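You operate a simulated robot arm through the tools that you are given. There is no shell and no other tool. Be economical: measure what you need, move in short steps, check, and stop when the job is done.

The job below is to be done with a simulated two-armed robot. You get a single attempt, and the scene is never put back.

## Task
Stack the 60 mm cassette from the blue table top on top of the 40 mm cassette. Put the cup that says "E5" from the blue table top on the yellow job card and the cup labelled "M7" on the yellow tray. Take the flask from the blue table top and put it on the green mat. Put the grey tube on the blue table top away on the island bench behind the shelves. Open the right cupboard door, take the paper roll from the upper shelf of the front cupboard and leave it on the island bench under the shelves, then shut the door. The order is free. Set down upright: cup, flask, paper roll.

The check looks at the end state, three seconds after you hand in, the way a careful person would. Anything else that was tipped, shoved, dropped, spilled or broken makes it a failure.

## Robot
Two 7-joint arms with two-finger parallel grippers on one trunk, on a base that drives. Base frame: it is fixed to the floor where the robot stands at the start and does not move with it; the origin is under the middle of the robot, x ahead of it, y to its left, z up. Units: mm, rad, N and s.
The left shoulder is at the start at [50, 161, 1173], the right one opposite. With the tool pointing down near the work surface each hand reaches from about 100 to 500 mm from the robot's upright axis, wherever it stands, measured 20 degrees to its own side. Places, roughly: flask [1250, -500, 1000]; green mat [-600, -1700, 800]; grey tube (4x4x10 cm) [1100, -400, 900]; island bench behind the shelves [700, 1400, 900]; island bench under the shelves [1100, 1500, 900]; paper roll (5x5x6 cm) [2800, 400, 500]; right cupboard door [3000, 400, 500]. Payload 3.43 kg a hand.
The tool frame of a hand sits at the grasp point between the pads (the TCP): z along the fingers, y along the line on which they close. The tips reach 30 mm beyond it. The gripper opens to 94 mm. The fingers are 28 mm wide and 10 mm thick; the gripper's body (50 by 96 mm) begins 55 mm behind the TCP.
Orientation is that of the tool frame in the base frame, as [roll, pitch, yaw] about the fixed x, y, z axes, in that order (R = Rz(yaw) Ry(pitch) Rx(roll)). With the fingers straight down and closing along the base's y, the tool's x points along the base's -x, its y along +y and its z along -z.

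## Interface
- The arms move only by the tool servo_tool. It takes "left_deltas", "right_deltas" or both (then of equal length, played together; a hand with none holds still); each is a list of rows, each a list of 7 numbers: the shift along the tool's x, y, z in units of 150 mm (1.0 is 150 mm), then the turn, a rotation vector about the tool's x, y, z in units of 90 degrees (1.0 is 90 degrees), then the closure, from 0 (fully open) to 1 (shut). In form: [[x, y, z, rx, ry, rz, gripper], ...]. A call has 1 to 10 rows; each row is the pose to reach, as a shift and turn from the pose commanded when the call began, along the tool's axes at that moment. A call with a number of a shift or a turn outside -1 to 1 is refused whole. Each row takes 0.2 s and may step no farther than 50 mm and 0.15 rad from the row before; otherwise, or with a gripper value out of range, the whole call is refused. A pose out of reach is approached as far as the arm can. The call stops where the force on the tool passes 40 N (or 10 N more than at its start, if that is more) or the arm is blocked; 0.2 s more then pass. Each finger travels about 45 mm/s and halts on what it meets, pressing with about 32 N; the grip force reading is that of the motor and also rises with nothing between the fingers. The clock runs only during rows and for 0.2 s after the last one: add rows that repeat a pose to give the fingers time. The reply holds the time, the measured pose of the TCP, the force on the tool along the base axes, the opening and the grip force, in the units named above and with some noise, with the torque about the TCP (base axes, N m) and any sound that the robot's microphone picked up.
- Cameras (640 x 400 px; columns grow to the right, rows downward): "scene" is now at [127.6, -30.6, 1316]; the picture's right is [-0.33, -0.94, 0.00], its down [-0.36, 0.12, -0.93] and it looks along [0.88, -0.30, -0.38] (base axes); focal length 282 px, centre (320, 200). "left" rides on the left gripper at [76, -14, -103] in its tool frame; the picture's right is [0.18, 0.98, 0.00], its down [-0.75, 0.14, -0.64] and it looks along [-0.63, 0.12, 0.77] (tool axes); focal length 243 px, centre (320, 200). "right" rides on the right gripper at [76, 14, -102] in its tool frame; the picture's right is [-0.18, 0.98, 0.00], its down [-0.75, -0.14, -0.64] and it looks along [-0.63, -0.12, 0.77] (tool axes); focal length 243 px, centre (320, 200). There is no depth. A picture from a camera that has moved, and an enlarged one, comes with that camera's place and axes in the base frame and with its lens.
- camera(camera): a new picture of that camera. The clock stands still meanwhile.
- lift_body(by): slides the trunk up (or, below 0, down) by that many mm; the arms and the scene camera ride with it, the base frame stays. It gives what a move gives, with no picture.
- base_move(legs): drives the robot by 1 to 6 legs, each [ahead, left, turn to the left] in mm, mm and rad, along the robot's own axes; the way and the turn of a leg run together, so that a leg with both is an arc; at most 1500 mm and 3.142 rad a leg. The arms and the cameras ride along, it lands a little off, and it stops where it bumps. It gives what a move gives.
- aim_head(pan, tilt): turns the head with the scene camera to pan (to the left, within 1.396 rad either way) and tilt (down, from -0.506 to 1.204), counted from straight ahead of the robot. It gives what a move gives.
- enlarge(camera, box): a new picture of the part [left, top, right, bottom] of that camera's present view, enlarged. The clock stands still meanwhile.
- job_done(): hands the job in; it is judged then, once.

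Work in short steps. Places have to be worked out from the pictures, the camera data and where the tool is seen: move nearer, look again, correct. Check each grasp and each placing, and mend what went wrong. You have 207 turns and 202 pictures in all, those below and enlarged ones among them. Open the grippers and draw the arms clear of the work before you hand the job in, unless the task says otherwise; then end with one line.

The tools are called after "Emit:" as name(argument=value, ...) on one line, values as JSON. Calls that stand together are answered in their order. servo_tool: Moves the arms, as the interface text tells. Its arguments: {"type":"object","properties":{"left_deltas":{"type":"array","items":{"type":"array","items":{"type":"number"}}},"right_deltas":{"type":"array","items":{"type":"array","items":{"type":"number"}}}},"required":[]} The other tools are called the same way: lift_body (by) slides the trunk up or down; base_move (legs) drives the base; aim_head (pan, tilt) turns the head that bears the scene camera; camera (camera) takes a picture; enlarge (camera, box) takes an enlarged picture of a part of a camera's view; job_done () hands the job in.

At the start:

```text
clock: 0.0
left_position: [512.3, 121.7, 1122.6]
left_tcp_rot: [3.141, 0.0, -3.14]
left_force: [0.4, 0.2, 0.8]
left_moment: [0.03, -0.02, 0.0]
left_opening: 94.1
left_finger_force: 0.0
right_position: [324.1, -251.4, 1164.6]
right_tcp_rot: [3.142, 0.001, 3.14]
right_force: [0.0, 0.2, -0.5]
right_moment: [-0.03, 0.01, -0.01]
right_opening: 93.9
right_finger_force: 0.0
trunk travel left (down, up): [-200.0, 67.0]
robot x, y, heading: [3.0, -3.4, -0.003]
head pan, tilt: [-0.333, 0.386]
```

scene: 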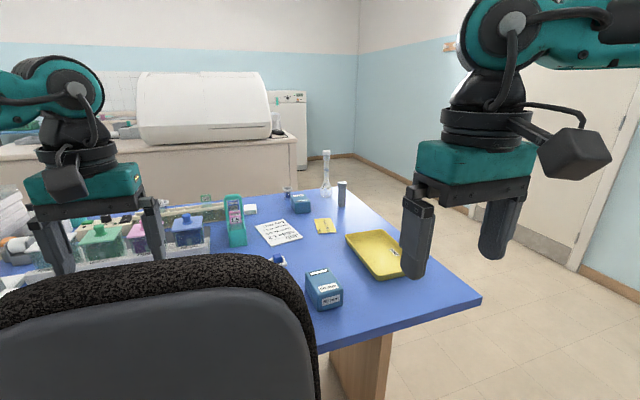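
right: 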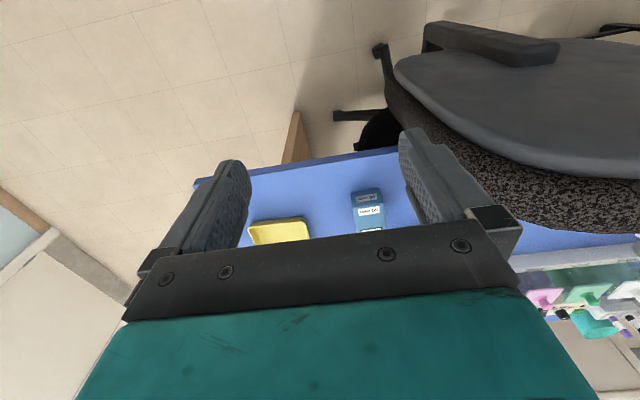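
left: 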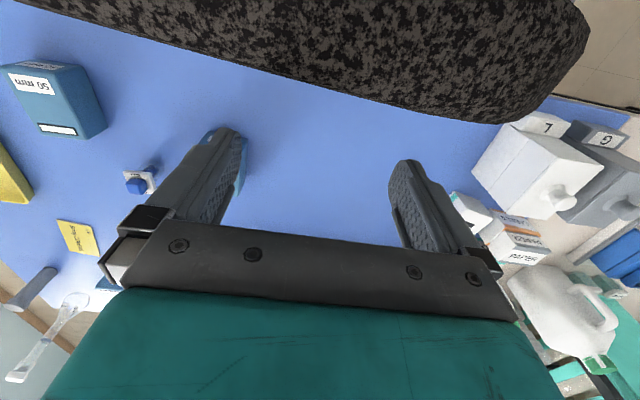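

The blue table is ahead with a chair in front of it. I look around with the head first to learn the room.

Emit:
aim_head(pan=0.0, tilt=0.5)

Emit:
camera(camera="scene")

Emit:
aim_head(pan=1.2, tilt=0.3)

Emit:
camera(camera="scene")

Emit:
aim_head(pan=-1.3, tilt=0.4)

Emit:
camera(camera="scene")

```text
clock: 0.8
left_position: [512.4, 122.2, 1122.2]
left_tcp_rot: [3.142, 0.001, -3.139]
left_force: [0.1, 0.3, 0.6]
left_moment: [0.0, 0.0, 0.0]
left_opening: 94.1
left_finger_force: 0.1
right_position: [323.9, -250.2, 1164.5]
right_tcp_rot: [-3.141, 0.002, 3.14]
right_force: [0.6, 0.7, 0.0]
right_moment: [-0.01, 0.0, 0.03]
right_opening: 94.0
right_finger_force: 0.1
trunk travel left (down, up): [-200.0, 67.0]
robot x, y, heading: [-2.0, -2.5, 0.0]
head pan, tilt: [0.0, 0.499]
```

```text
198 pictures are left
camera scene: at [130.9, -0.3, 1305.5], right [0.0, -1.0, 0.0], down [-0.48, 0.0, -0.88], along [0.88, 0.0, -0.48], focal length 282 px, centre (320, 200)
```

scene: 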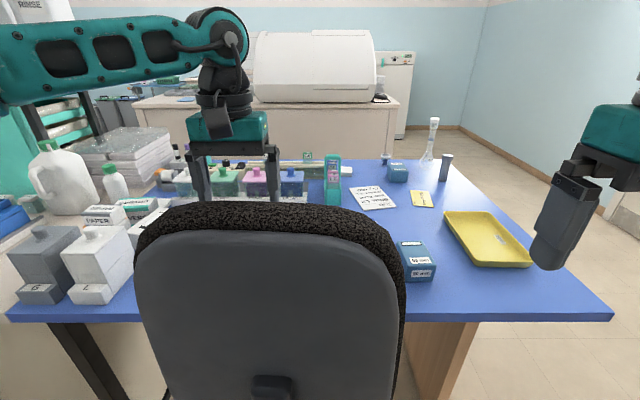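

```text
clock: 2.2
left_position: [513.3, 121.2, 1122.3]
left_tcp_rot: [-3.141, 0.002, -3.14]
left_force: [1.0, -0.2, 0.2]
left_moment: [0.0, 0.01, -0.01]
left_opening: 93.7
left_finger_force: 0.1
right_position: [325.4, -251.2, 1164.3]
right_tcp_rot: [3.141, 0.001, 3.139]
right_force: [-0.4, 0.7, 0.0]
right_moment: [0.01, -0.01, 0.02]
right_opening: 93.9
right_finger_force: 0.0
trunk travel left (down, up): [-200.0, 67.0]
robot x, y, heading: [-0.3, 1.1, 0.003]
head pan, tilt: [1.201, 0.3]
```

```text
197 pictures are left
camera scene: at [73.7, 86.8, 1323.9], right [0.93, -0.36, 0.0], down [-0.11, -0.28, -0.96], along [0.35, 0.89, -0.3], focal length 282 px, centre (320, 200)
```

scene: 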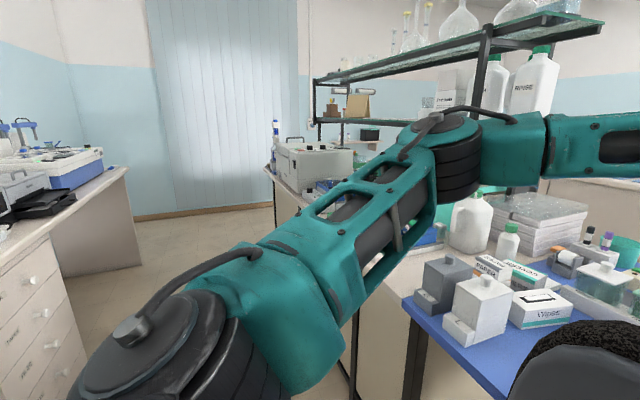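

```text
clock: 4.5
left_position: [513.3, 121.4, 1122.1]
left_tcp_rot: [3.141, -0.001, -3.139]
left_force: [0.6, -0.5, 0.9]
left_moment: [-0.01, 0.01, 0.0]
left_opening: 94.0
left_finger_force: 0.1
right_position: [324.0, -251.0, 1163.7]
right_tcp_rot: [3.141, -0.001, 3.14]
right_force: [-0.4, 1.4, 1.3]
right_moment: [-0.05, -0.01, -0.01]
right_opening: 94.0
right_finger_force: 0.0
trunk travel left (down, up): [-200.0, 67.0]
robot x, y, heading: [-2.2, 1.2, 0.0]
head pan, tilt: [-1.3, 0.4]
```

```text
196 pictures are left
camera scene: at [64.7, -89.4, 1314.6], right [-0.96, -0.27, 0.0], down [-0.1, 0.37, -0.92], along [0.25, -0.89, -0.39], focal length 282 px, centre (320, 200)
```

scene: 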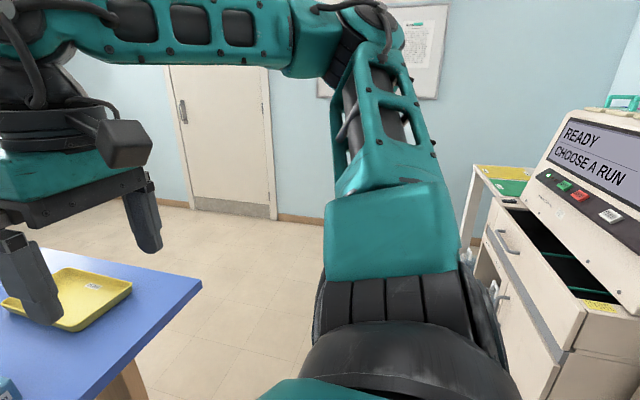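

The blue table top is at about z=900, with a chair between. I enlarge the head view of the table to read the labels.

Emit:
aim_head(pan=-0.25, tilt=0.45)

Emit:
enlarge(camera="scene", box=[180, 120, 500, 320])

Emit:
enlarge(camera="scene", box=[240, 130, 400, 230])

Emit:
enlarge(camera="left", box=[0, 40, 250, 400])

```text
clock: 5.8
left_position: [512.4, 122.2, 1122.3]
left_tcp_rot: [3.14, -0.001, -3.138]
left_force: [-0.6, -0.1, -0.7]
left_moment: [-0.02, 0.03, -0.04]
left_opening: 94.1
left_finger_force: 0.0
right_position: [324.1, -251.8, 1165.9]
right_tcp_rot: [-3.141, 0.0, 3.14]
right_force: [0.1, 1.2, 0.0]
right_moment: [0.02, -0.03, -0.02]
right_opening: 94.1
right_finger_force: 0.1
trunk travel left (down, up): [-200.0, 67.0]
robot x, y, heading: [-3.0, -3.3, 0.005]
head pan, tilt: [-0.25, 0.45]
```

```text
2.00 times, centred on (340, 220) of scene
camera zoom: at [128.9, -23.0, 1310.0], right [-0.25, -0.97, 0.0], down [-0.42, 0.11, -0.9], along [0.87, -0.22, -0.44], focal length 565 px, centre (280, 160)
```

zoom: 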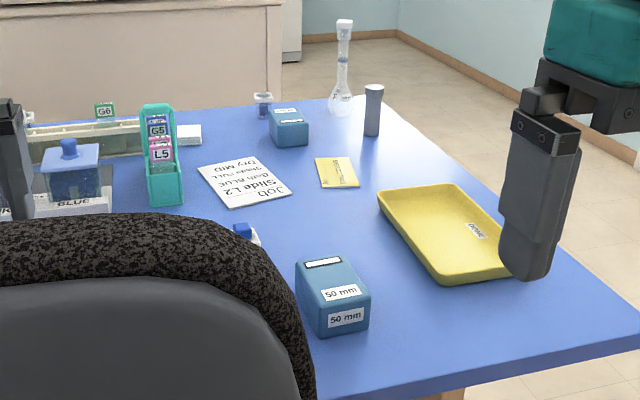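

```text
4.00 times, centred on (320, 180) of scene
camera zoom: at [128.9, -23.0, 1310.0], right [-0.25, -0.97, 0.0], down [-0.42, 0.11, -0.9], along [0.87, -0.22, -0.44], focal length 1129 px, centre (320, 280)
```

zoom: 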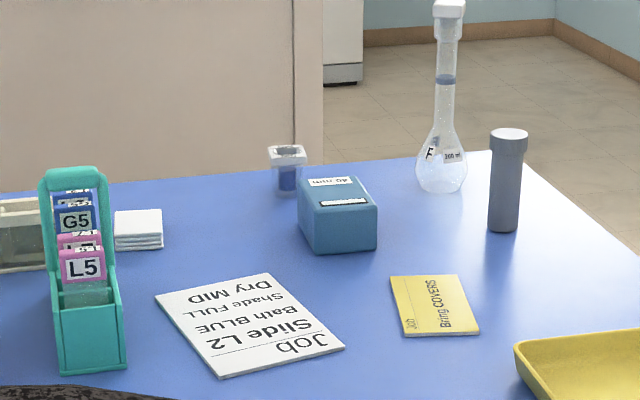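

```text
1.11 times, centred on (125, 220) of left
camera zoom: at [436.9, 108.9, 1226.4], right [-0.18, 0.98, 0.0], down [0.75, 0.14, 0.64], along [0.63, 0.12, -0.77], focal length 270 px, centre (537, 178)
```

zoom: 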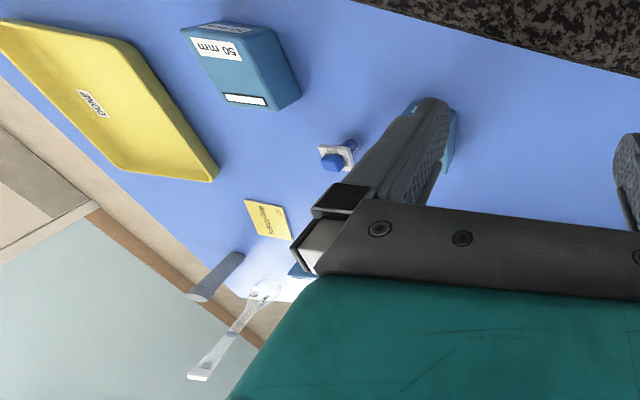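

The near cassette is 50 mm, the far one 40 mm, so the 60 mm one is likely hidden by the chair. I raise the trunk and the left hand clear of the chair back before driving round to the table's right side.

Emit:
lift_body(by=65)

Emit:
servo_tool(left_deltas=[[0, 0, -0.3, 0, 0, 0, 0], [0, 0, -0.6, 0, 0, 0, 0], [0.3, 0, -0.7, 0, 0, 0, 0], [0.6, 0, -0.7, 0, 0, 0, 0], [0.9, 0, -0.7, 0, 0, 0, 0]])

Emit:
base_move(legs=[[0, -1050, 0]])

Emit:
aim_head(pan=0.5, tilt=0.4)

Emit:
camera(camera="scene")

```text
clock: 6.8
left_position: [512.2, 122.1, 1188.2]
left_tcp_rot: [-3.141, -0.003, -3.14]
left_force: [-0.5, 0.6, 1.0]
left_moment: [0.0, 0.01, -0.01]
left_opening: 94.2
left_finger_force: 0.2
right_position: [324.2, -250.4, 1228.1]
right_tcp_rot: [-3.141, 0.0, 3.14]
right_force: [0.7, -0.4, -0.3]
right_moment: [0.01, 0.01, 0.02]
right_opening: 94.2
right_finger_force: 0.0
trunk travel left (down, up): [-265.0, 2.0]
robot x, y, heading: [1.9, -2.4, 0.002]
head pan, tilt: [-0.25, 0.45]
```

```text
clock: 8.0
left_position: [372.9, 121.9, 1290.0]
left_tcp_rot: [-3.14, 0.001, -3.14]
left_force: [1.3, 1.1, -0.1]
left_moment: [-0.03, -0.05, 0.0]
left_opening: 94.1
left_finger_force: 0.1
right_position: [323.0, -250.4, 1229.5]
right_tcp_rot: [3.141, 0.002, 3.139]
right_force: [-0.4, 0.7, 0.1]
right_moment: [0.0, 0.0, -0.03]
right_opening: 94.0
right_finger_force: 0.1
trunk travel left (down, up): [-265.0, 2.0]
robot x, y, heading: [0.1, -1.1, 0.001]
head pan, tilt: [-0.25, 0.45]
```

```text
clock: 12.6
left_position: [382.7, -832.8, 1290.8]
left_tcp_rot: [3.14, 0.0, -3.135]
left_force: [0.3, 0.2, -0.5]
left_moment: [0.04, -0.01, 0.02]
left_opening: 94.0
left_finger_force: 0.0
right_position: [333.6, -1205.4, 1229.5]
right_tcp_rot: [3.14, 0.002, -3.139]
right_force: [-0.7, -0.5, -0.4]
right_moment: [0.04, 0.0, 0.01]
right_opening: 93.7
right_finger_force: 0.0
trunk travel left (down, up): [-265.0, 2.0]
robot x, y, heading: [9.5, -953.0, 0.001]
head pan, tilt: [-0.25, 0.45]
stopped in leg 1: the robot was blocked; the commanded pose is now the measured one
```

```text
clock: 13.7
left_position: [383.4, -830.1, 1289.7]
left_tcp_rot: [-3.14, -0.001, -3.137]
left_force: [-0.1, 0.9, 1.1]
left_moment: [0.04, -0.01, 0.01]
left_opening: 93.9
left_finger_force: 0.1
right_position: [334.2, -1202.0, 1229.3]
right_tcp_rot: [-3.137, 0.001, -3.139]
right_force: [0.4, 0.4, -0.8]
right_moment: [0.01, 0.0, -0.03]
right_opening: 94.2
right_finger_force: 0.1
trunk travel left (down, up): [-265.0, 2.0]
robot x, y, heading: [7.0, -951.3, -0.0]
head pan, tilt: [0.499, 0.4]
```

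```text
192 pictures are left
camera scene: at [130.3, -908.3, 1379.6], right [0.48, -0.88, 0.0], down [-0.34, -0.19, -0.92], along [0.81, 0.44, -0.39], focal length 282 px, centre (320, 200)
```

scene: 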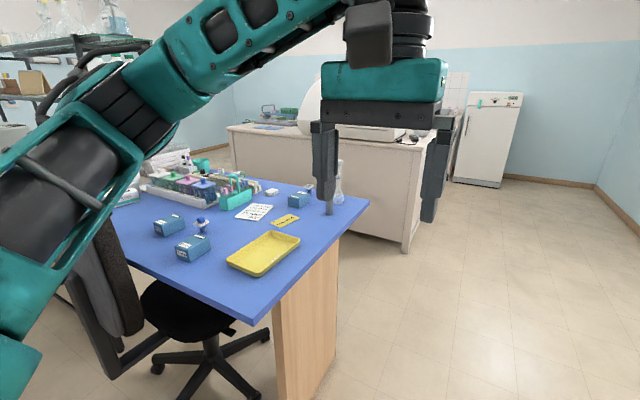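

I was blocked at y≈-953 by something on the right; I look there before going on.

Emit:
aim_head(pan=-1.35, tilt=0.8)

Emit:
camera(camera="scene")

```text
clock: 15.6
left_position: [384.9, -830.8, 1291.4]
left_tcp_rot: [-3.139, 0.0, -3.136]
left_force: [-0.1, -0.1, -0.2]
left_moment: [-0.03, -0.01, -0.01]
left_opening: 93.8
left_finger_force: 0.0
right_position: [334.5, -1202.7, 1229.1]
right_tcp_rot: [-3.14, 0.003, -3.139]
right_force: [0.1, 0.5, 0.1]
right_moment: [0.04, -0.01, 0.0]
right_opening: 94.2
right_finger_force: 0.0
trunk travel left (down, up): [-265.0, 2.0]
robot x, y, heading: [9.2, -950.6, 0.006]
head pan, tilt: [-1.349, 0.799]
```

```text
191 pictures are left
camera scene: at [67.0, -1031.5, 1344.5], right [-0.97, -0.22, 0.0], down [-0.16, 0.7, -0.7], along [0.16, -0.68, -0.72], focal length 282 px, centre (320, 200)
```

scene: 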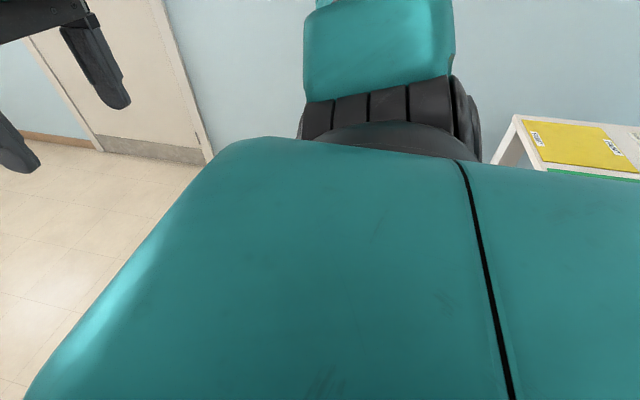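

Nothing knocked there, just a desk side. I drive ahead along the table's right side and turn to face it.

Emit:
base_move(legs=[[900, 0, 0], [0, 0, 1.571]])

Emit:
aim_head(pan=0.0, tilt=0.75)

Emit:
camera(camera="scene")

```text
clock: 24.1
left_position: [807.6, -574.0, 1291.0]
left_tcp_rot: [-3.14, 0.001, -1.604]
left_force: [0.2, -0.3, 0.0]
left_moment: [0.05, -0.02, 0.01]
left_opening: 93.9
left_finger_force: 0.1
right_position: [1178.0, -637.3, 1229.1]
right_tcp_rot: [-3.141, 0.002, -1.609]
right_force: [0.5, -0.6, 0.5]
right_moment: [-0.01, 0.0, 0.0]
right_opening: 94.0
right_finger_force: 0.0
trunk travel left (down, up): [-265.0, 2.0]
robot x, y, heading: [911.5, -952.3, 1.539]
head pan, tilt: [-1.349, 0.799]
```

```text
clock: 25.6
left_position: [807.0, -574.3, 1290.2]
left_tcp_rot: [-3.139, 0.0, -1.604]
left_force: [0.6, 0.3, 0.7]
left_moment: [0.02, -0.03, 0.02]
left_opening: 93.8
left_finger_force: 0.1
right_position: [1177.3, -638.3, 1230.7]
right_tcp_rot: [-3.14, 0.001, -1.607]
right_force: [-1.0, 0.3, -0.6]
right_moment: [-0.01, 0.03, 0.01]
right_opening: 94.0
right_finger_force: 0.0
trunk travel left (down, up): [-265.0, 2.0]
robot x, y, heading: [914.8, -956.0, 1.54]
head pan, tilt: [0.0, 0.75]
```

```text
190 pictures are left
camera scene: at [920.1, -830.2, 1348.5], right [1.0, -0.04, 0.0], down [-0.02, -0.68, -0.73], along [0.03, 0.73, -0.68], focal length 282 px, centre (320, 200)
```

scene: 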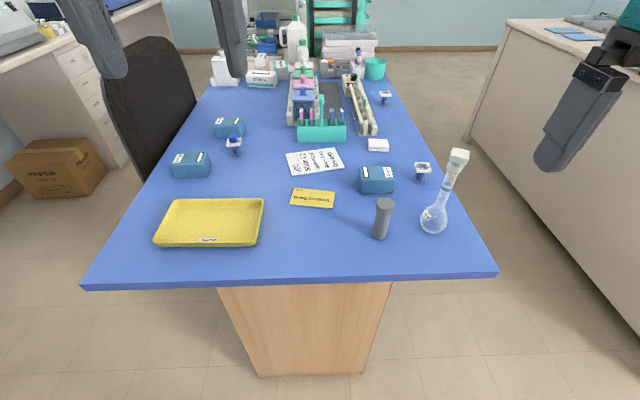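

A clear view: three cups, three cassettes. I enlarge to read the labels.

Emit:
enlarge(camera="scene", box=[160, 90, 320, 190])

Emit:
enlarge(camera="scene", box=[340, 80, 500, 180])

Emit:
enlarge(camera="scene", box=[340, 140, 500, 240])

```text
4.00 times, centred on (240, 140) of scene
camera zoom: at [920.1, -830.2, 1348.5], right [1.0, -0.04, 0.0], down [-0.02, -0.68, -0.73], along [0.03, 0.73, -0.68], focal length 1129 px, centre (640, 440)
```

zoom: 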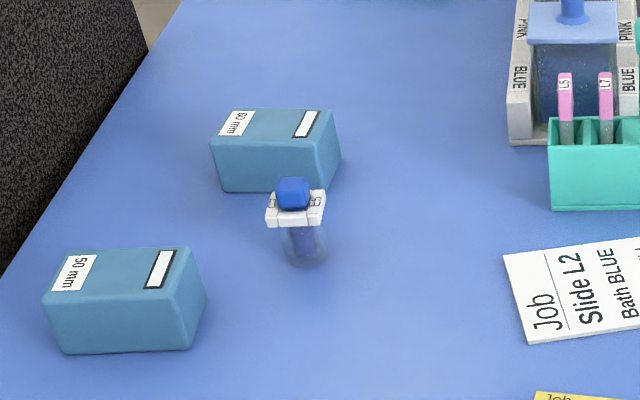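

```text
4.00 times, centred on (420, 130) of scene
camera zoom: at [920.1, -830.2, 1348.5], right [1.0, -0.04, 0.0], down [-0.02, -0.68, -0.73], along [0.03, 0.73, -0.68], focal length 1129 px, centre (-80, 480)
```

zoom: 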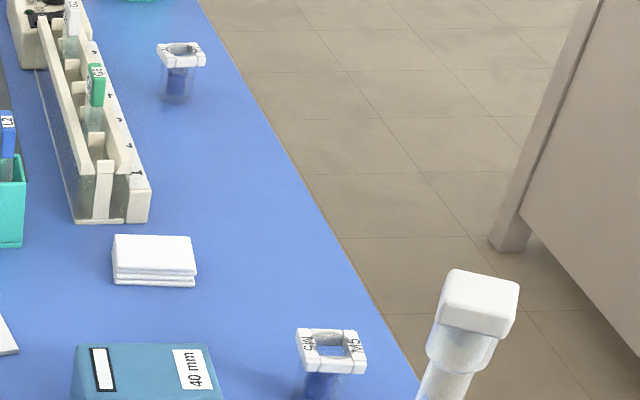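

```text
4.00 times, centred on (420, 190) of scene
camera zoom: at [920.1, -830.2, 1348.5], right [1.0, -0.04, 0.0], down [-0.02, -0.68, -0.73], along [0.03, 0.73, -0.68], focal length 1129 px, centre (-80, 240)
```

zoom: 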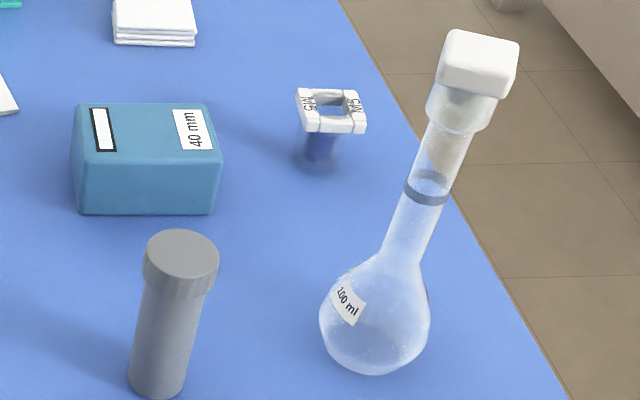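

Cup M5 is a decoy near the flask; the other labels are not legible yet. I creep nearer to the table and lower the trunk a bit, then look from the wrist cameras.

Emit:
base_move(legs=[[130, 0, 0.03]])

Emit:
servo_tool(left_deltas=[[-0.3, -0.2, 0.2, 0, 0, 0, 0], [-0.6, -0.4, 0.4, 0, 0, 0, 0], [-0.9, -0.6, 0.6, 0, 0, 0, 0], [-1.0, -0.6, 0.6, 0, 0, 0, 0]])

Emit:
camera(camera="left")

Emit:
camera(camera="right")

```text
clock: 26.9
left_position: [799.6, -445.3, 1289.5]
left_tcp_rot: [-3.14, -0.002, -1.574]
left_force: [-0.1, 0.7, -0.5]
left_moment: [-0.05, 0.0, -0.05]
left_opening: 94.0
left_finger_force: 0.1
right_position: [1171.1, -498.8, 1228.7]
right_tcp_rot: [-3.142, 0.002, -1.576]
right_force: [0.7, 1.0, -1.0]
right_moment: [0.0, 0.01, -0.01]
right_opening: 93.9
right_finger_force: 0.0
trunk travel left (down, up): [-265.0, 2.0]
robot x, y, heading: [917.4, -820.3, 1.561]
head pan, tilt: [0.0, 0.75]
```

```text
refused: row 1 steps farther than a row can; nothing moved
```

```text
186 pictures are left
camera left: at [813.3, -520.1, 1394.0], right [-0.98, -0.18, 0.0], down [-0.14, 0.75, 0.64], along [-0.12, 0.63, -0.77], focal length 243 px, centre (320, 200)
```

left: 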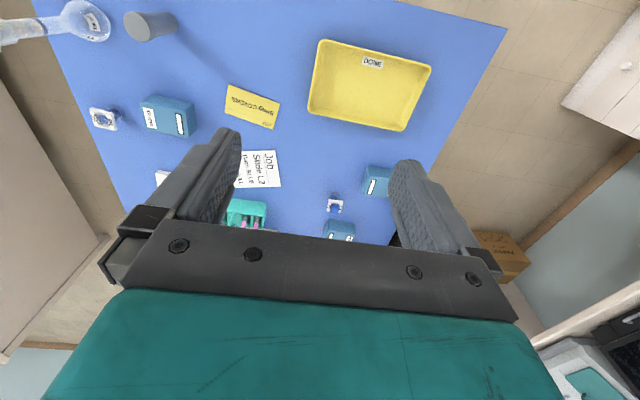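

```text
185 pictures are left
camera right: at [1154.9, -573.9, 1332.2], right [-0.98, 0.19, 0.0], down [0.15, 0.75, 0.64], along [0.12, 0.63, -0.77], focal length 243 px, centre (320, 200)
```

right: 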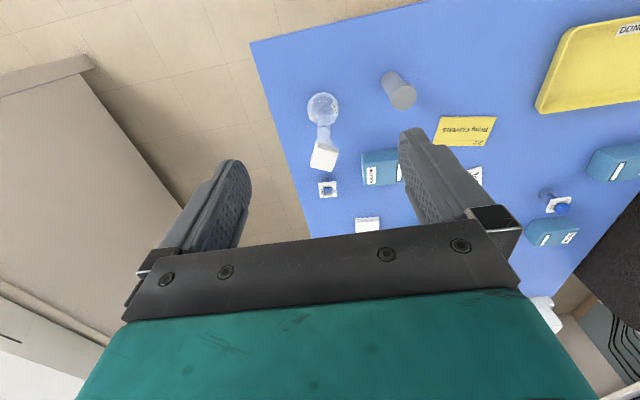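

Base is at y=-820 without bumping. I bring the left hand over the left cup to read its label.

Emit:
servo_tool(left_deltas=[[-0.2, 0.1, 0.18, 0, 0, 0, 0], [-0.4, 0.2, 0.36, 0, 0, 0, 0], [-0.6, 0.3, 0.54, 0, 0, 0, 0], [-0.8, 0.4, 0.72, 0, 0, 0, 0], [-1.0, 0.5, 0.9, 0, 0, 0, 0]])

Emit:
camera(camera="left")

Emit:
enlarge(camera="left", box=[270, 60, 370, 160])

Emit:
enlarge(camera="right", box=[290, 80, 430, 240])

```text
clock: 28.1
left_position: [724.5, -297.3, 1152.1]
left_tcp_rot: [-3.141, -0.002, -1.575]
left_force: [0.0, -0.7, -0.2]
left_moment: [-0.01, 0.04, -0.03]
left_opening: 93.8
left_finger_force: 0.1
right_position: [1170.8, -498.6, 1229.8]
right_tcp_rot: [-3.14, 0.002, -1.578]
right_force: [-0.2, 0.8, -1.0]
right_moment: [-0.02, -0.02, -0.02]
right_opening: 94.0
right_finger_force: 0.1
trunk travel left (down, up): [-265.0, 2.0]
robot x, y, heading: [918.1, -821.2, 1.563]
head pan, tilt: [0.0, 0.75]
```

```text
184 pictures are left
camera left: at [738.7, -371.1, 1256.2], right [-0.98, -0.18, 0.0], down [-0.14, 0.76, 0.64], along [-0.12, 0.63, -0.77], focal length 243 px, centre (320, 200)
```

left: 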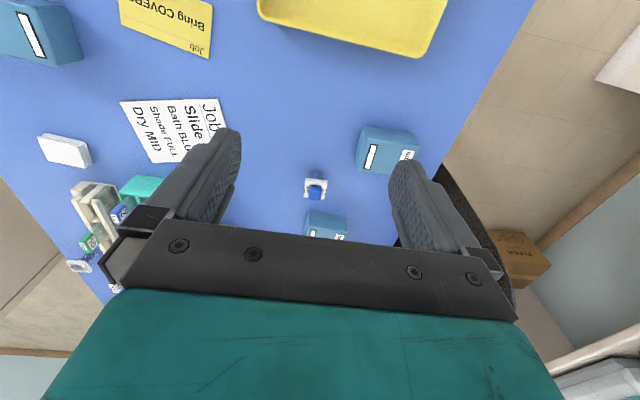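

```text
4.00 times, centred on (320, 110) of left
camera zoom: at [738.7, -371.1, 1256.2], right [-0.98, -0.18, 0.0], down [-0.14, 0.76, 0.64], along [-0.12, 0.63, -0.77], focal length 970 px, centre (320, 560)
```

zoom: 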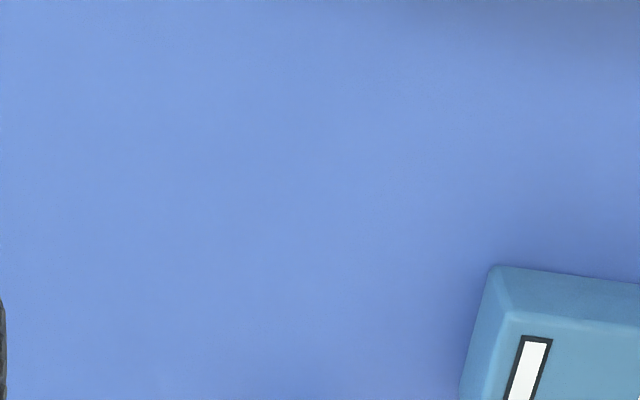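

```text
2.50 times, centred on (360, 160) of right
camera zoom: at [1154.8, -574.3, 1332.3], right [-0.98, 0.19, 0.0], down [0.15, 0.75, 0.64], along [0.12, 0.63, -0.77], focal length 606 px, centre (220, 300)
```

zoom: 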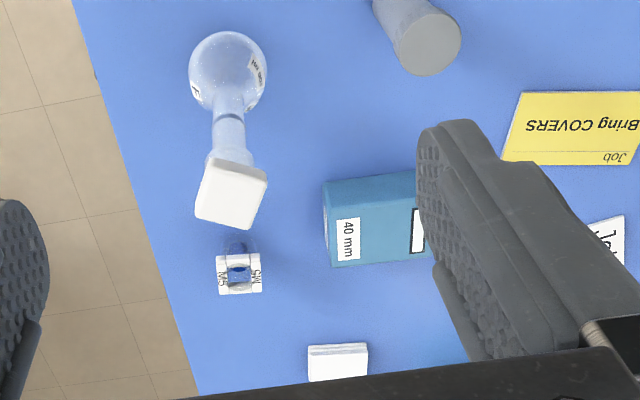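

Emit:
enlarge(camera="left", box=[270, 150, 370, 213])

Emit:
enlarge(camera="scene", box=[340, 40, 420, 90])

Emit:
camera(camera="scene")

```text
6.35 times, centred on (320, 182) of left
camera zoom: at [738.7, -371.1, 1256.2], right [-0.98, -0.18, 0.0], down [-0.14, 0.76, 0.64], along [-0.12, 0.63, -0.77], focal length 1540 px, centre (320, 318)
```

zoom: 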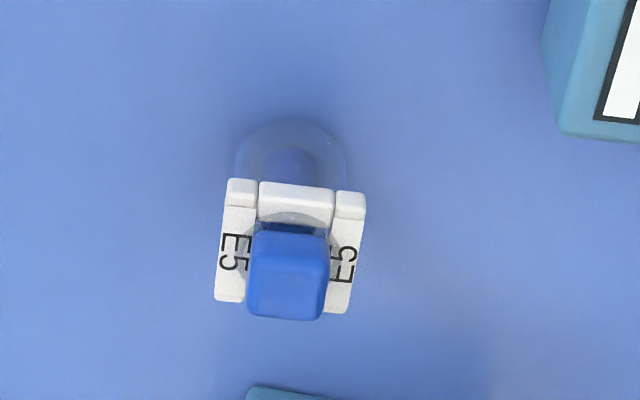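

```text
8.00 times, centred on (380, 65) of scene
camera zoom: at [918.9, -698.8, 1348.5], right [1.0, -0.01, 0.0], down [0.0, -0.68, -0.73], along [0.0, 0.73, -0.68], focal length 2258 px, centre (-160, 1280)
```

zoom: 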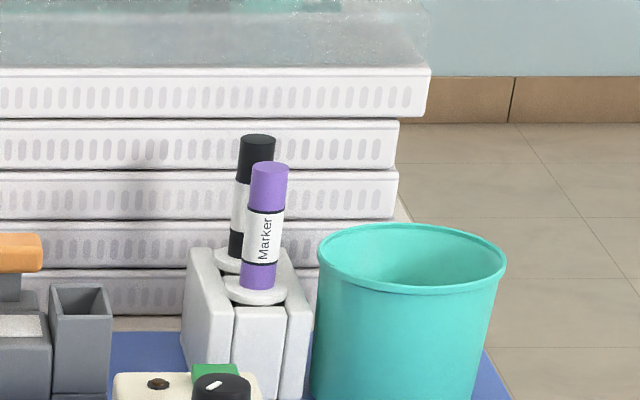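

```text
179 pictures are left
camera scene: at [918.9, -698.8, 1348.5], right [1.0, -0.01, 0.0], down [0.0, -0.68, -0.73], along [0.0, 0.73, -0.68], focal length 282 px, centre (320, 200)
```

scene: 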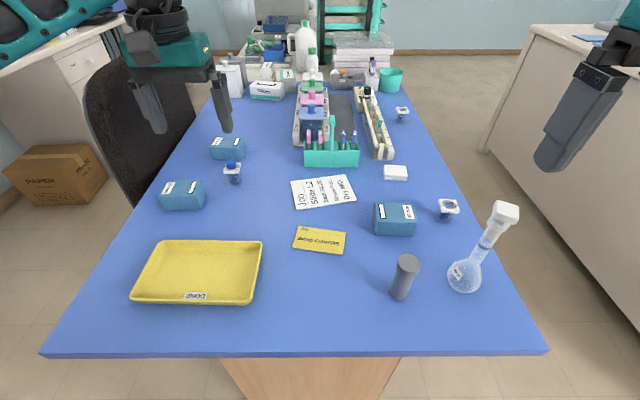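

The left cup is E5. Check the far cup at (402,115).

Emit:
enlarge(camera="scene", box=[382, 100, 422, 125])

```text
16.00 times, centred on (402, 112) of scene
camera zoom: at [918.9, -698.8, 1348.5], right [1.0, -0.01, 0.0], down [0.0, -0.68, -0.73], along [0.0, 0.73, -0.68], focal length 4516 px, centre (-992, 1600)
```

zoom: 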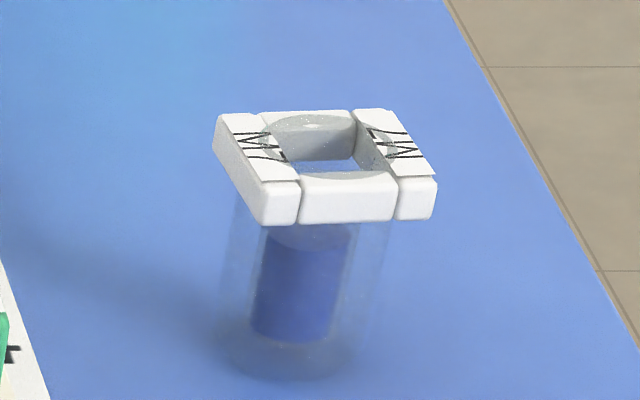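

M7 is the far open cup at about (1186,167), to be fetched from the far end. First E5 at (702,-135): I pull the right hand back, lower the trunk and shift a little nearer.

Emit:
servo_tool(right_deltas=[[0.3, 0, 0, 0, 0, 0, 0], [0.6, 0, 0, 0, 0, 0, 0], [0.9, 0, 0, 0, 0, 0, 0], [1.0, 0, 0, 0, 0, 0, 0]])

Emit:
lift_body(by=-100)

Emit:
base_move(legs=[[50, 60, 0.008]])

```text
clock: 29.1
left_position: [724.4, -295.8, 1152.8]
left_tcp_rot: [-3.141, 0.0, -1.574]
left_force: [0.2, 0.0, -0.1]
left_moment: [-0.02, -0.03, 0.01]
left_opening: 93.9
left_finger_force: 0.0
right_position: [1170.3, -647.0, 1230.5]
right_tcp_rot: [-3.14, 0.001, -1.578]
right_force: [0.6, -0.2, -0.9]
right_moment: [0.02, 0.03, 0.01]
right_opening: 93.9
right_finger_force: 0.1
trunk travel left (down, up): [-265.0, 2.0]
robot x, y, heading: [918.8, -820.4, 1.559]
head pan, tilt: [0.0, 0.75]
```

```text
clock: 30.4
left_position: [725.0, -296.7, 1053.8]
left_tcp_rot: [-3.14, 0.001, -1.575]
left_force: [-0.3, 1.0, 0.2]
left_moment: [0.01, 0.01, -0.01]
left_opening: 93.9
left_finger_force: 0.1
right_position: [1171.8, -646.7, 1131.3]
right_tcp_rot: [-3.14, 0.002, -1.576]
right_force: [0.4, -0.1, 0.8]
right_moment: [0.03, -0.01, 0.02]
right_opening: 94.0
right_finger_force: 0.1
trunk travel left (down, up): [-165.0, 102.0]
robot x, y, heading: [921.9, -820.5, 1.565]
head pan, tilt: [0.0, 0.75]
```

```text
clock: 31.5
left_position: [673.1, -261.7, 1052.2]
left_tcp_rot: [3.141, -0.003, -1.575]
left_force: [0.9, 0.1, 0.1]
left_moment: [0.0, -0.01, 0.0]
left_opening: 93.9
left_finger_force: 0.0
right_position: [1119.5, -612.2, 1131.5]
right_tcp_rot: [-3.138, 0.002, -1.577]
right_force: [0.3, 0.9, 0.2]
right_moment: [-0.02, 0.02, -0.01]
right_opening: 94.1
right_finger_force: 0.1
trunk travel left (down, up): [-165.0, 102.0]
robot x, y, heading: [865.4, -785.5, 1.565]
head pan, tilt: [0.0, 0.75]
stopped in leg 1: the robot was blocked; the commanded pose is now the measured one
```

Blocked at y=-785, the table panel. Now I move the left hand over E5 at height to test reach.

Emit:
servo_tool(left_deltas=[[-0.28, -0.06, 0, 0, 0, 0, 0], [-0.56, -0.12, 0, 0, 0, 0, 0], [-0.84, -0.19, 0, 0, 0, 0, 0], [-0.84, -0.19, 0, 0, 0, 0, 0]])

Emit:
camera(camera="left")

Emit:
camera(camera="scene")

```text
clock: 32.5
left_position: [696.4, -148.3, 1050.3]
left_tcp_rot: [3.14, 0.0, -1.575]
left_force: [-0.4, -0.1, 0.1]
left_moment: [0.02, 0.05, 0.03]
left_opening: 94.1
left_finger_force: 0.2
left hand out of reach, approached as far as the arm can: row 3, 4
right_position: [1119.9, -611.3, 1129.8]
right_tcp_rot: [-3.141, 0.003, -1.579]
right_force: [0.0, -0.7, 0.3]
right_moment: [-0.02, 0.04, 0.01]
right_opening: 93.9
right_finger_force: 0.1
trunk travel left (down, up): [-165.0, 102.0]
robot x, y, heading: [861.7, -787.9, 1.564]
head pan, tilt: [0.0, 0.75]
```

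```text
177 pictures are left
camera left: at [710.4, -223.1, 1155.2], right [-0.98, -0.18, 0.0], down [-0.14, 0.76, 0.64], along [-0.12, 0.63, -0.77], focal length 243 px, centre (320, 200)
```

left: 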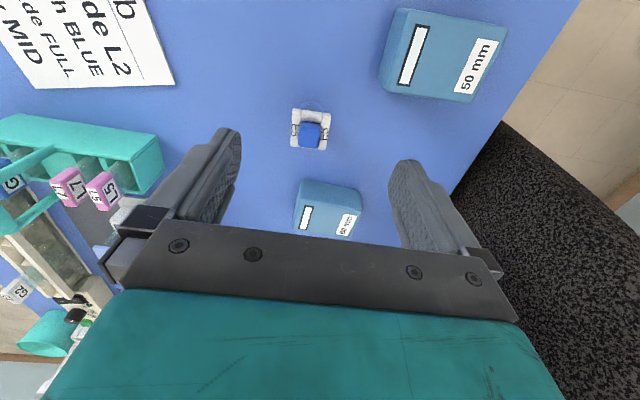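

```text
176 pictures are left
camera scene: at [866.6, -664.3, 1248.5], right [1.0, -0.01, 0.0], down [0.0, -0.68, -0.73], along [0.0, 0.73, -0.68], focal length 282 px, centre (320, 200)
```

scene: 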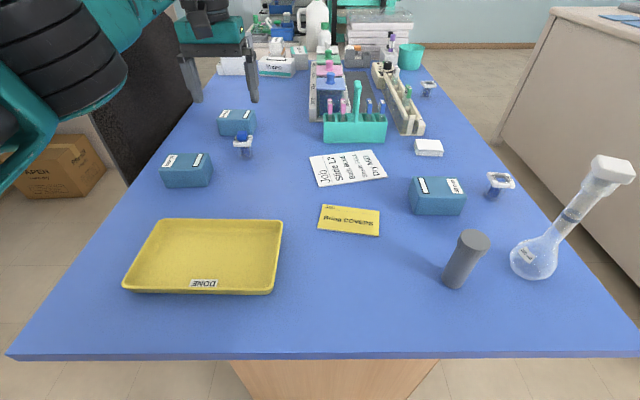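

E5 is at about (701,-136). I descend in a first stage to check reach improves lower down.

Emit:
servo_tool(left_deltas=[[-0.05, -0.03, 0.2, 0, 0, 0, 0], [-0.08, -0.03, 0.4, 0, 0, 0, 0], [-0.08, -0.03, 0.4, 0, 0, 0, 0]])

Emit:
camera(camera="left")

```text
clock: 33.3
left_position: [704.7, -142.9, 992.9]
left_tcp_rot: [3.138, -0.004, -1.567]
left_force: [0.3, 0.2, 0.5]
left_moment: [0.04, 0.0, 0.0]
left_opening: 94.0
left_finger_force: 0.1
left hand out of reach, approached as far as the arm can: row 1, 2, 3
right_position: [1119.8, -611.5, 1130.4]
right_tcp_rot: [-3.14, 0.001, -1.581]
right_force: [0.8, 0.7, 0.2]
right_moment: [0.01, 0.03, -0.03]
right_opening: 93.9
right_finger_force: 0.1
trunk travel left (down, up): [-165.0, 102.0]
robot x, y, heading: [867.1, -786.3, 1.563]
head pan, tilt: [0.0, 0.75]
```

```text
175 pictures are left
camera left: at [720.0, -217.7, 1096.4], right [-0.98, -0.19, 0.0], down [-0.14, 0.75, 0.64], along [-0.12, 0.63, -0.77], focal length 243 px, centre (320, 200)
```

left: 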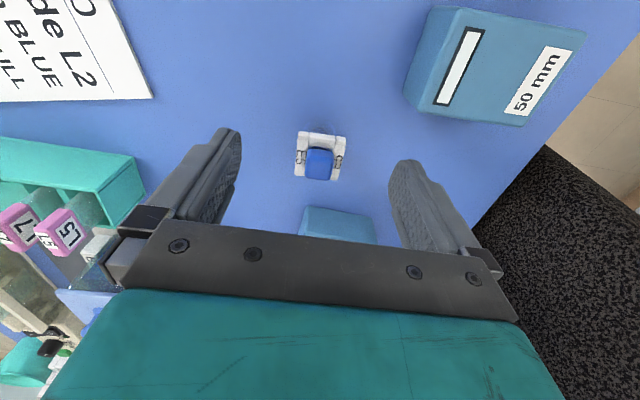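

Hand is centred on E5 well enough (8 mm short in y). I go down to z≈938 and close.

Emit:
servo_tool(left_deltas=[[-0.02, 0.0, 0.12, 0, 0, 0, 0], [-0.03, 0.0, 0.24, 0, 0, 0, 0], [-0.03, 0.0, 0.36, 0, 0, 0, 0], [-0.03, 0.0, 0.36, 0, 0, 0, 0]])

Emit:
camera(camera="left")

```text
clock: 34.3
left_position: [705.9, -140.2, 938.4]
left_tcp_rot: [-3.141, -0.002, -1.574]
left_force: [0.2, 0.0, -0.1]
left_moment: [-0.03, 0.0, -0.02]
left_opening: 94.0
left_finger_force: 0.1
right_position: [1119.0, -612.4, 1130.3]
right_tcp_rot: [-3.141, 0.001, -1.58]
right_force: [0.1, -1.0, -0.6]
right_moment: [-0.02, 0.0, -0.03]
right_opening: 93.9
right_finger_force: 0.1
trunk travel left (down, up): [-165.0, 102.0]
robot x, y, heading: [866.2, -784.4, 1.563]
head pan, tilt: [0.0, 0.75]
```

```text
174 pictures are left
camera left: at [719.5, -215.2, 1042.5], right [-0.98, -0.18, 0.0], down [-0.14, 0.76, 0.64], along [-0.12, 0.63, -0.77], focal length 243 px, centre (320, 200)
```

left: 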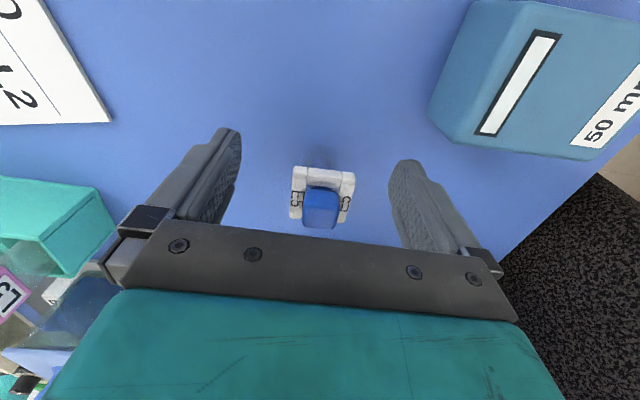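

In place around E5. I close the fingers.

Emit:
servo_tool(left_deltas=[[-0.02, 0.02, 0, 0, 0, 0, 0.2], [-0.02, 0.02, 0, 0, 0, 0, 0.45], [-0.02, 0.02, 0, 0, 0, 0, 0.7], [-0.02, 0.02, 0, 0, 0, 0, 0.7], [-0.02, 0.02, 0, 0, 0, 0, 0.7], [-0.02, 0.02, 0, 0, 0, 0, 0.7]])

Emit:
camera(camera="left")

```text
clock: 35.7
left_position: [704.9, -141.4, 939.8]
left_tcp_rot: [3.141, -0.005, -1.575]
left_force: [-0.1, 0.1, 0.3]
left_moment: [-0.01, 0.03, -0.03]
left_opening: 36.1
left_finger_force: 32.1
left hand out of reach, approached as far as the arm can: row 1, 2, 3, 4, 5, 6
right_position: [1119.4, -612.3, 1130.3]
right_tcp_rot: [-3.14, 0.002, -1.581]
right_force: [0.4, -0.3, -0.2]
right_moment: [0.02, 0.01, 0.03]
right_opening: 94.0
right_finger_force: 0.0
trunk travel left (down, up): [-165.0, 102.0]
robot x, y, heading: [867.8, -786.9, 1.564]
head pan, tilt: [0.0, 0.75]
```

```text
173 pictures are left
camera left: at [719.4, -215.2, 1042.8], right [-0.98, -0.18, 0.0], down [-0.14, 0.76, 0.64], along [-0.12, 0.63, -0.77], focal length 243 px, centre (320, 200)
```

left: 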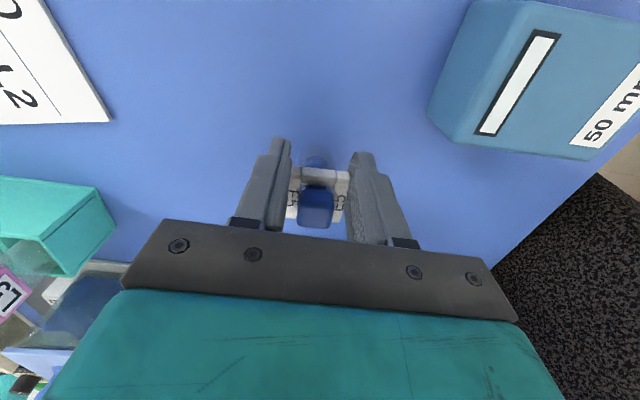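

E5 is gripped. I lift it 80 mm and carry it towards the yellow card at (917,-342).

Emit:
servo_tool(left_deltas=[[0, 0, -0.2, 0, 0, 0, 0.7], [0, 0, -0.4, 0, 0, 0, 0.7], [0.1, -0.1, -0.55, 0, 0, 0, 0.7], [0.3, -0.3, -0.55, 0, 0, 0, 0.7], [0.5, -0.5, -0.55, 0, 0, 0, 0.7], [0.7, -0.7, -0.55, 0, 0, 0, 0.7], [0.9, -0.9, -0.55, 0, 0, 0, 0.7]])

Emit:
servo_tool(left_deltas=[[0.2, -0.2, 0, 0, 0, 0, 0.7], [0.4, -0.4, 0, 0, 0, 0, 0.7], [0.46, -0.5, 0, 0, 0, 0, 0.7], [0.46, -0.5, 0, 0, 0, 0, 0.7]])

Emit:
camera(camera="left")

Emit:
camera(camera="scene")

```text
clock: 37.3
left_position: [799.2, -167.1, 1041.8]
left_tcp_rot: [-3.141, -0.006, -1.573]
left_force: [0.2, -0.1, 0.1]
left_moment: [0.05, 0.02, -0.01]
left_opening: 35.9
left_finger_force: 32.0
left hand out of reach, approached as far as the arm can: row 2, 3, 4, 5, 6, 7
right_position: [1119.4, -610.9, 1130.2]
right_tcp_rot: [-3.139, 0.001, -1.58]
right_force: [0.3, 0.4, 0.1]
right_moment: [-0.02, 0.01, 0.01]
right_opening: 94.0
right_finger_force: 0.0
trunk travel left (down, up): [-165.0, 102.0]
robot x, y, heading: [865.3, -786.6, 1.561]
head pan, tilt: [0.0, 0.75]
```

```text
clock: 38.3
left_position: [875.4, -237.3, 1041.9]
left_tcp_rot: [-3.142, -0.004, -1.573]
left_force: [0.5, 0.1, -0.4]
left_moment: [-0.01, 0.03, 0.0]
left_opening: 35.7
left_finger_force: 32.0
left hand out of reach, approached as far as the arm can: row 1
right_position: [1119.5, -611.7, 1129.7]
right_tcp_rot: [3.141, -0.001, -1.579]
right_force: [0.7, -0.9, 0.9]
right_moment: [-0.01, 0.04, 0.0]
right_opening: 94.2
right_finger_force: 0.0
trunk travel left (down, up): [-165.0, 102.0]
robot x, y, heading: [863.8, -790.1, 1.563]
head pan, tilt: [0.0, 0.75]
```

```text
172 pictures are left
camera left: at [889.8, -311.8, 1145.3], right [-0.98, -0.18, 0.0], down [-0.14, 0.76, 0.64], along [-0.12, 0.63, -0.77], focal length 243 px, centre (320, 200)
```

left: 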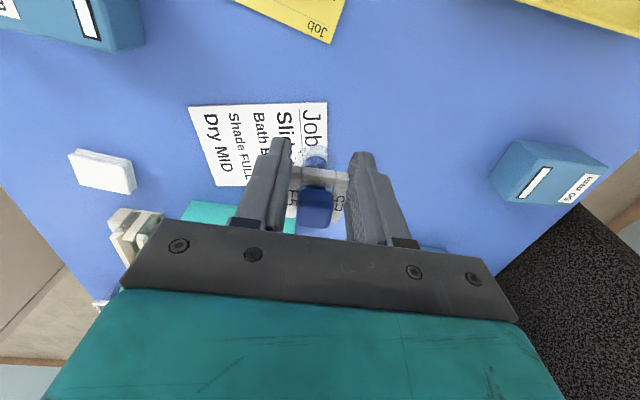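

```text
171 pictures are left
camera scene: at [867.0, -664.0, 1248.5], right [1.0, -0.01, 0.0], down [0.0, -0.68, -0.73], along [0.0, 0.73, -0.68], focal length 282 px, centre (320, 200)
```

scene: 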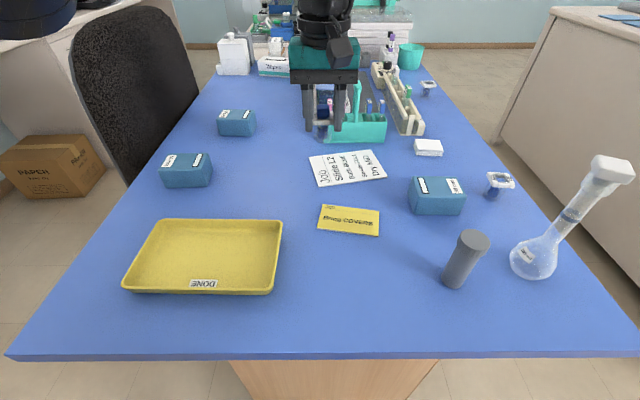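

On track. I continue to above the card.

Emit:
servo_tool(left_deltas=[[0.25, -0.1, 0, 0, 0, 0, 0.7], [0.5, -0.2, 0, 0, 0, 0, 0.7], [0.73, -0.28, 0, 0, 0, 0, 0.7], [0.73, -0.28, 0.3, 0, 0, 0, 0.7], [0.73, -0.28, 0.3, 0, 0, 0, 0.7]])

Emit:
camera(camera="scene")

Emit:
camera(camera="left")

```text
clock: 39.5
left_position: [916.6, -347.3, 994.7]
left_tcp_rot: [-3.141, -0.002, -1.574]
left_force: [0.7, 0.2, -0.5]
left_moment: [-0.04, -0.03, -0.03]
left_opening: 35.6
left_finger_force: 31.5
right_position: [1119.0, -612.0, 1131.0]
right_tcp_rot: [-3.14, 0.003, -1.58]
right_force: [-0.3, -0.4, 0.6]
right_moment: [0.0, -0.01, -0.01]
right_opening: 93.8
right_finger_force: 0.1
trunk travel left (down, up): [-165.0, 102.0]
robot x, y, heading: [863.8, -787.1, 1.564]
head pan, tilt: [0.0, 0.75]
```

```text
170 pictures are left
camera scene: at [866.5, -664.4, 1248.6], right [1.0, -0.01, 0.0], down [0.0, -0.68, -0.73], along [0.0, 0.73, -0.68], focal length 282 px, centre (320, 200)
```

scene: 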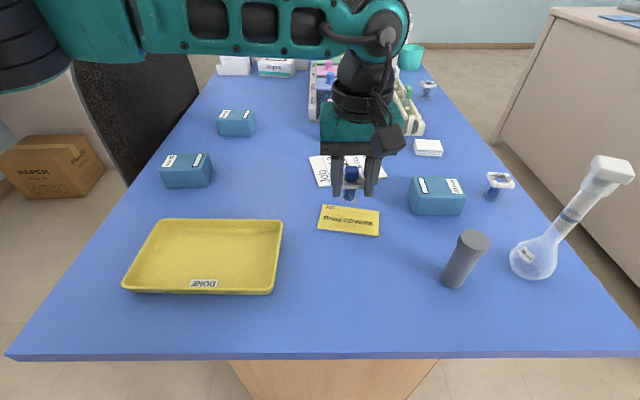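

```text
169 pictures are left
camera left: at [930.9, -421.6, 1099.2], right [-0.98, -0.18, 0.0], down [-0.14, 0.76, 0.64], along [-0.12, 0.63, -0.77], focal length 243 px, centre (320, 200)
```

left: 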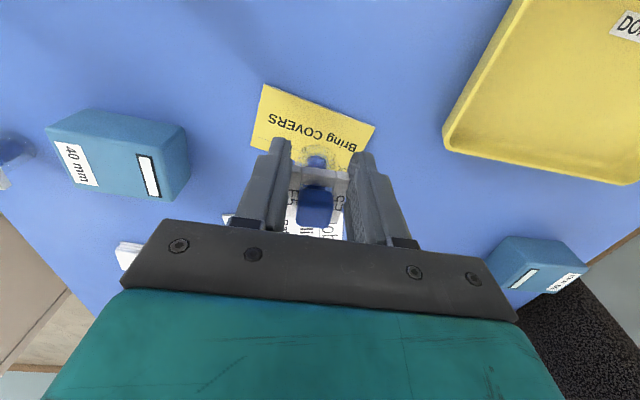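

Above the card centre. I lower to just on it (TCP z≈942).

Emit:
servo_tool(left_deltas=[[-0.01, -0.02, 0.15, 0, 0, 0, 0.7], [-0.02, -0.02, 0.28, 0, 0, 0, 0.7], [-0.02, -0.02, 0.345, 0, 0, 0, 0.7], [-0.02, -0.02, 0.355, 0, 0, 0, 0.7], [-0.02, -0.02, 0.355, 0, 0, 0, 0.7]])

Emit:
camera(camera="scene")

```text
clock: 40.7
left_position: [918.6, -345.3, 943.1]
left_tcp_rot: [-3.14, 0.0, -1.575]
left_force: [-1.1, -0.1, 12.1]
left_moment: [0.28, 0.03, 0.05]
left_opening: 35.6
left_finger_force: 32.1
right_position: [1118.7, -612.5, 1130.1]
right_tcp_rot: [-3.139, 0.003, -1.58]
right_force: [0.1, -0.6, 0.2]
right_moment: [-0.01, -0.06, 0.02]
right_opening: 93.7
right_finger_force: 0.1
trunk travel left (down, up): [-165.0, 102.0]
robot x, y, heading: [866.1, -783.8, 1.56]
head pan, tilt: [0.0, 0.75]
```

```text
168 pictures are left
camera scene: at [866.2, -665.2, 1248.8], right [1.0, -0.01, 0.0], down [0.0, -0.68, -0.73], along [0.0, 0.73, -0.68], focal length 282 px, centre (320, 200)
```

scene: 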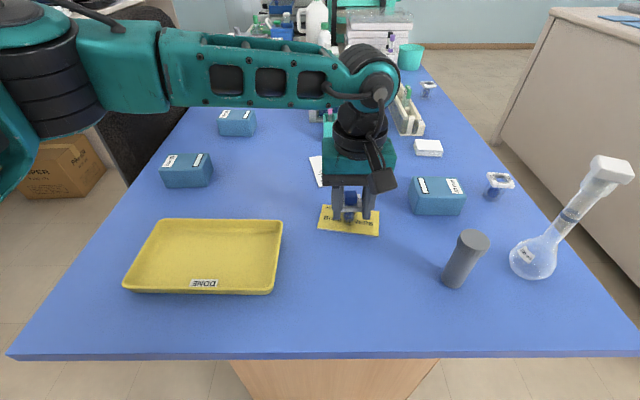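

Contact felt (12 N). I open and raise.

Emit:
servo_tool(left_deltas=[[0, 0, 0, 0, 0, 0, 0.5], [0, 0, 0, 0, 0, 0, 0.3], [0, 0, 0, 0, 0, 0, 0.2], [0, 0, -0.2, 0, 0, 0, 0.2], [0, 0, -0.5, 0, 0, 0, 0.2], [0, 0, -0.8, 0, 0, 0, 0.2]])

Emit:
camera(camera="left")

```text
clock: 42.1
left_position: [920.0, -342.2, 1063.4]
left_tcp_rot: [-3.141, -0.005, -1.575]
left_force: [0.9, 0.4, -0.6]
left_moment: [-0.01, -0.01, 0.01]
left_opening: 75.0
left_finger_force: 0.0
right_position: [1118.4, -612.8, 1129.5]
right_tcp_rot: [-3.139, 0.001, -1.578]
right_force: [0.7, -0.1, -0.2]
right_moment: [-0.01, 0.02, -0.03]
right_opening: 94.3
right_finger_force: 0.1
trunk travel left (down, up): [-165.0, 102.0]
robot x, y, heading: [871.1, -791.6, 1.559]
head pan, tilt: [0.0, 0.75]
```

```text
167 pictures are left
camera left: at [935.5, -417.3, 1167.1], right [-0.98, -0.18, 0.0], down [-0.14, 0.76, 0.64], along [-0.12, 0.63, -0.77], focal length 243 px, centre (320, 200)
```

left: 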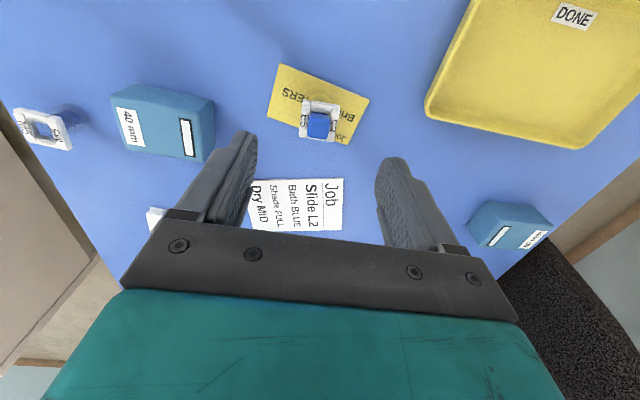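

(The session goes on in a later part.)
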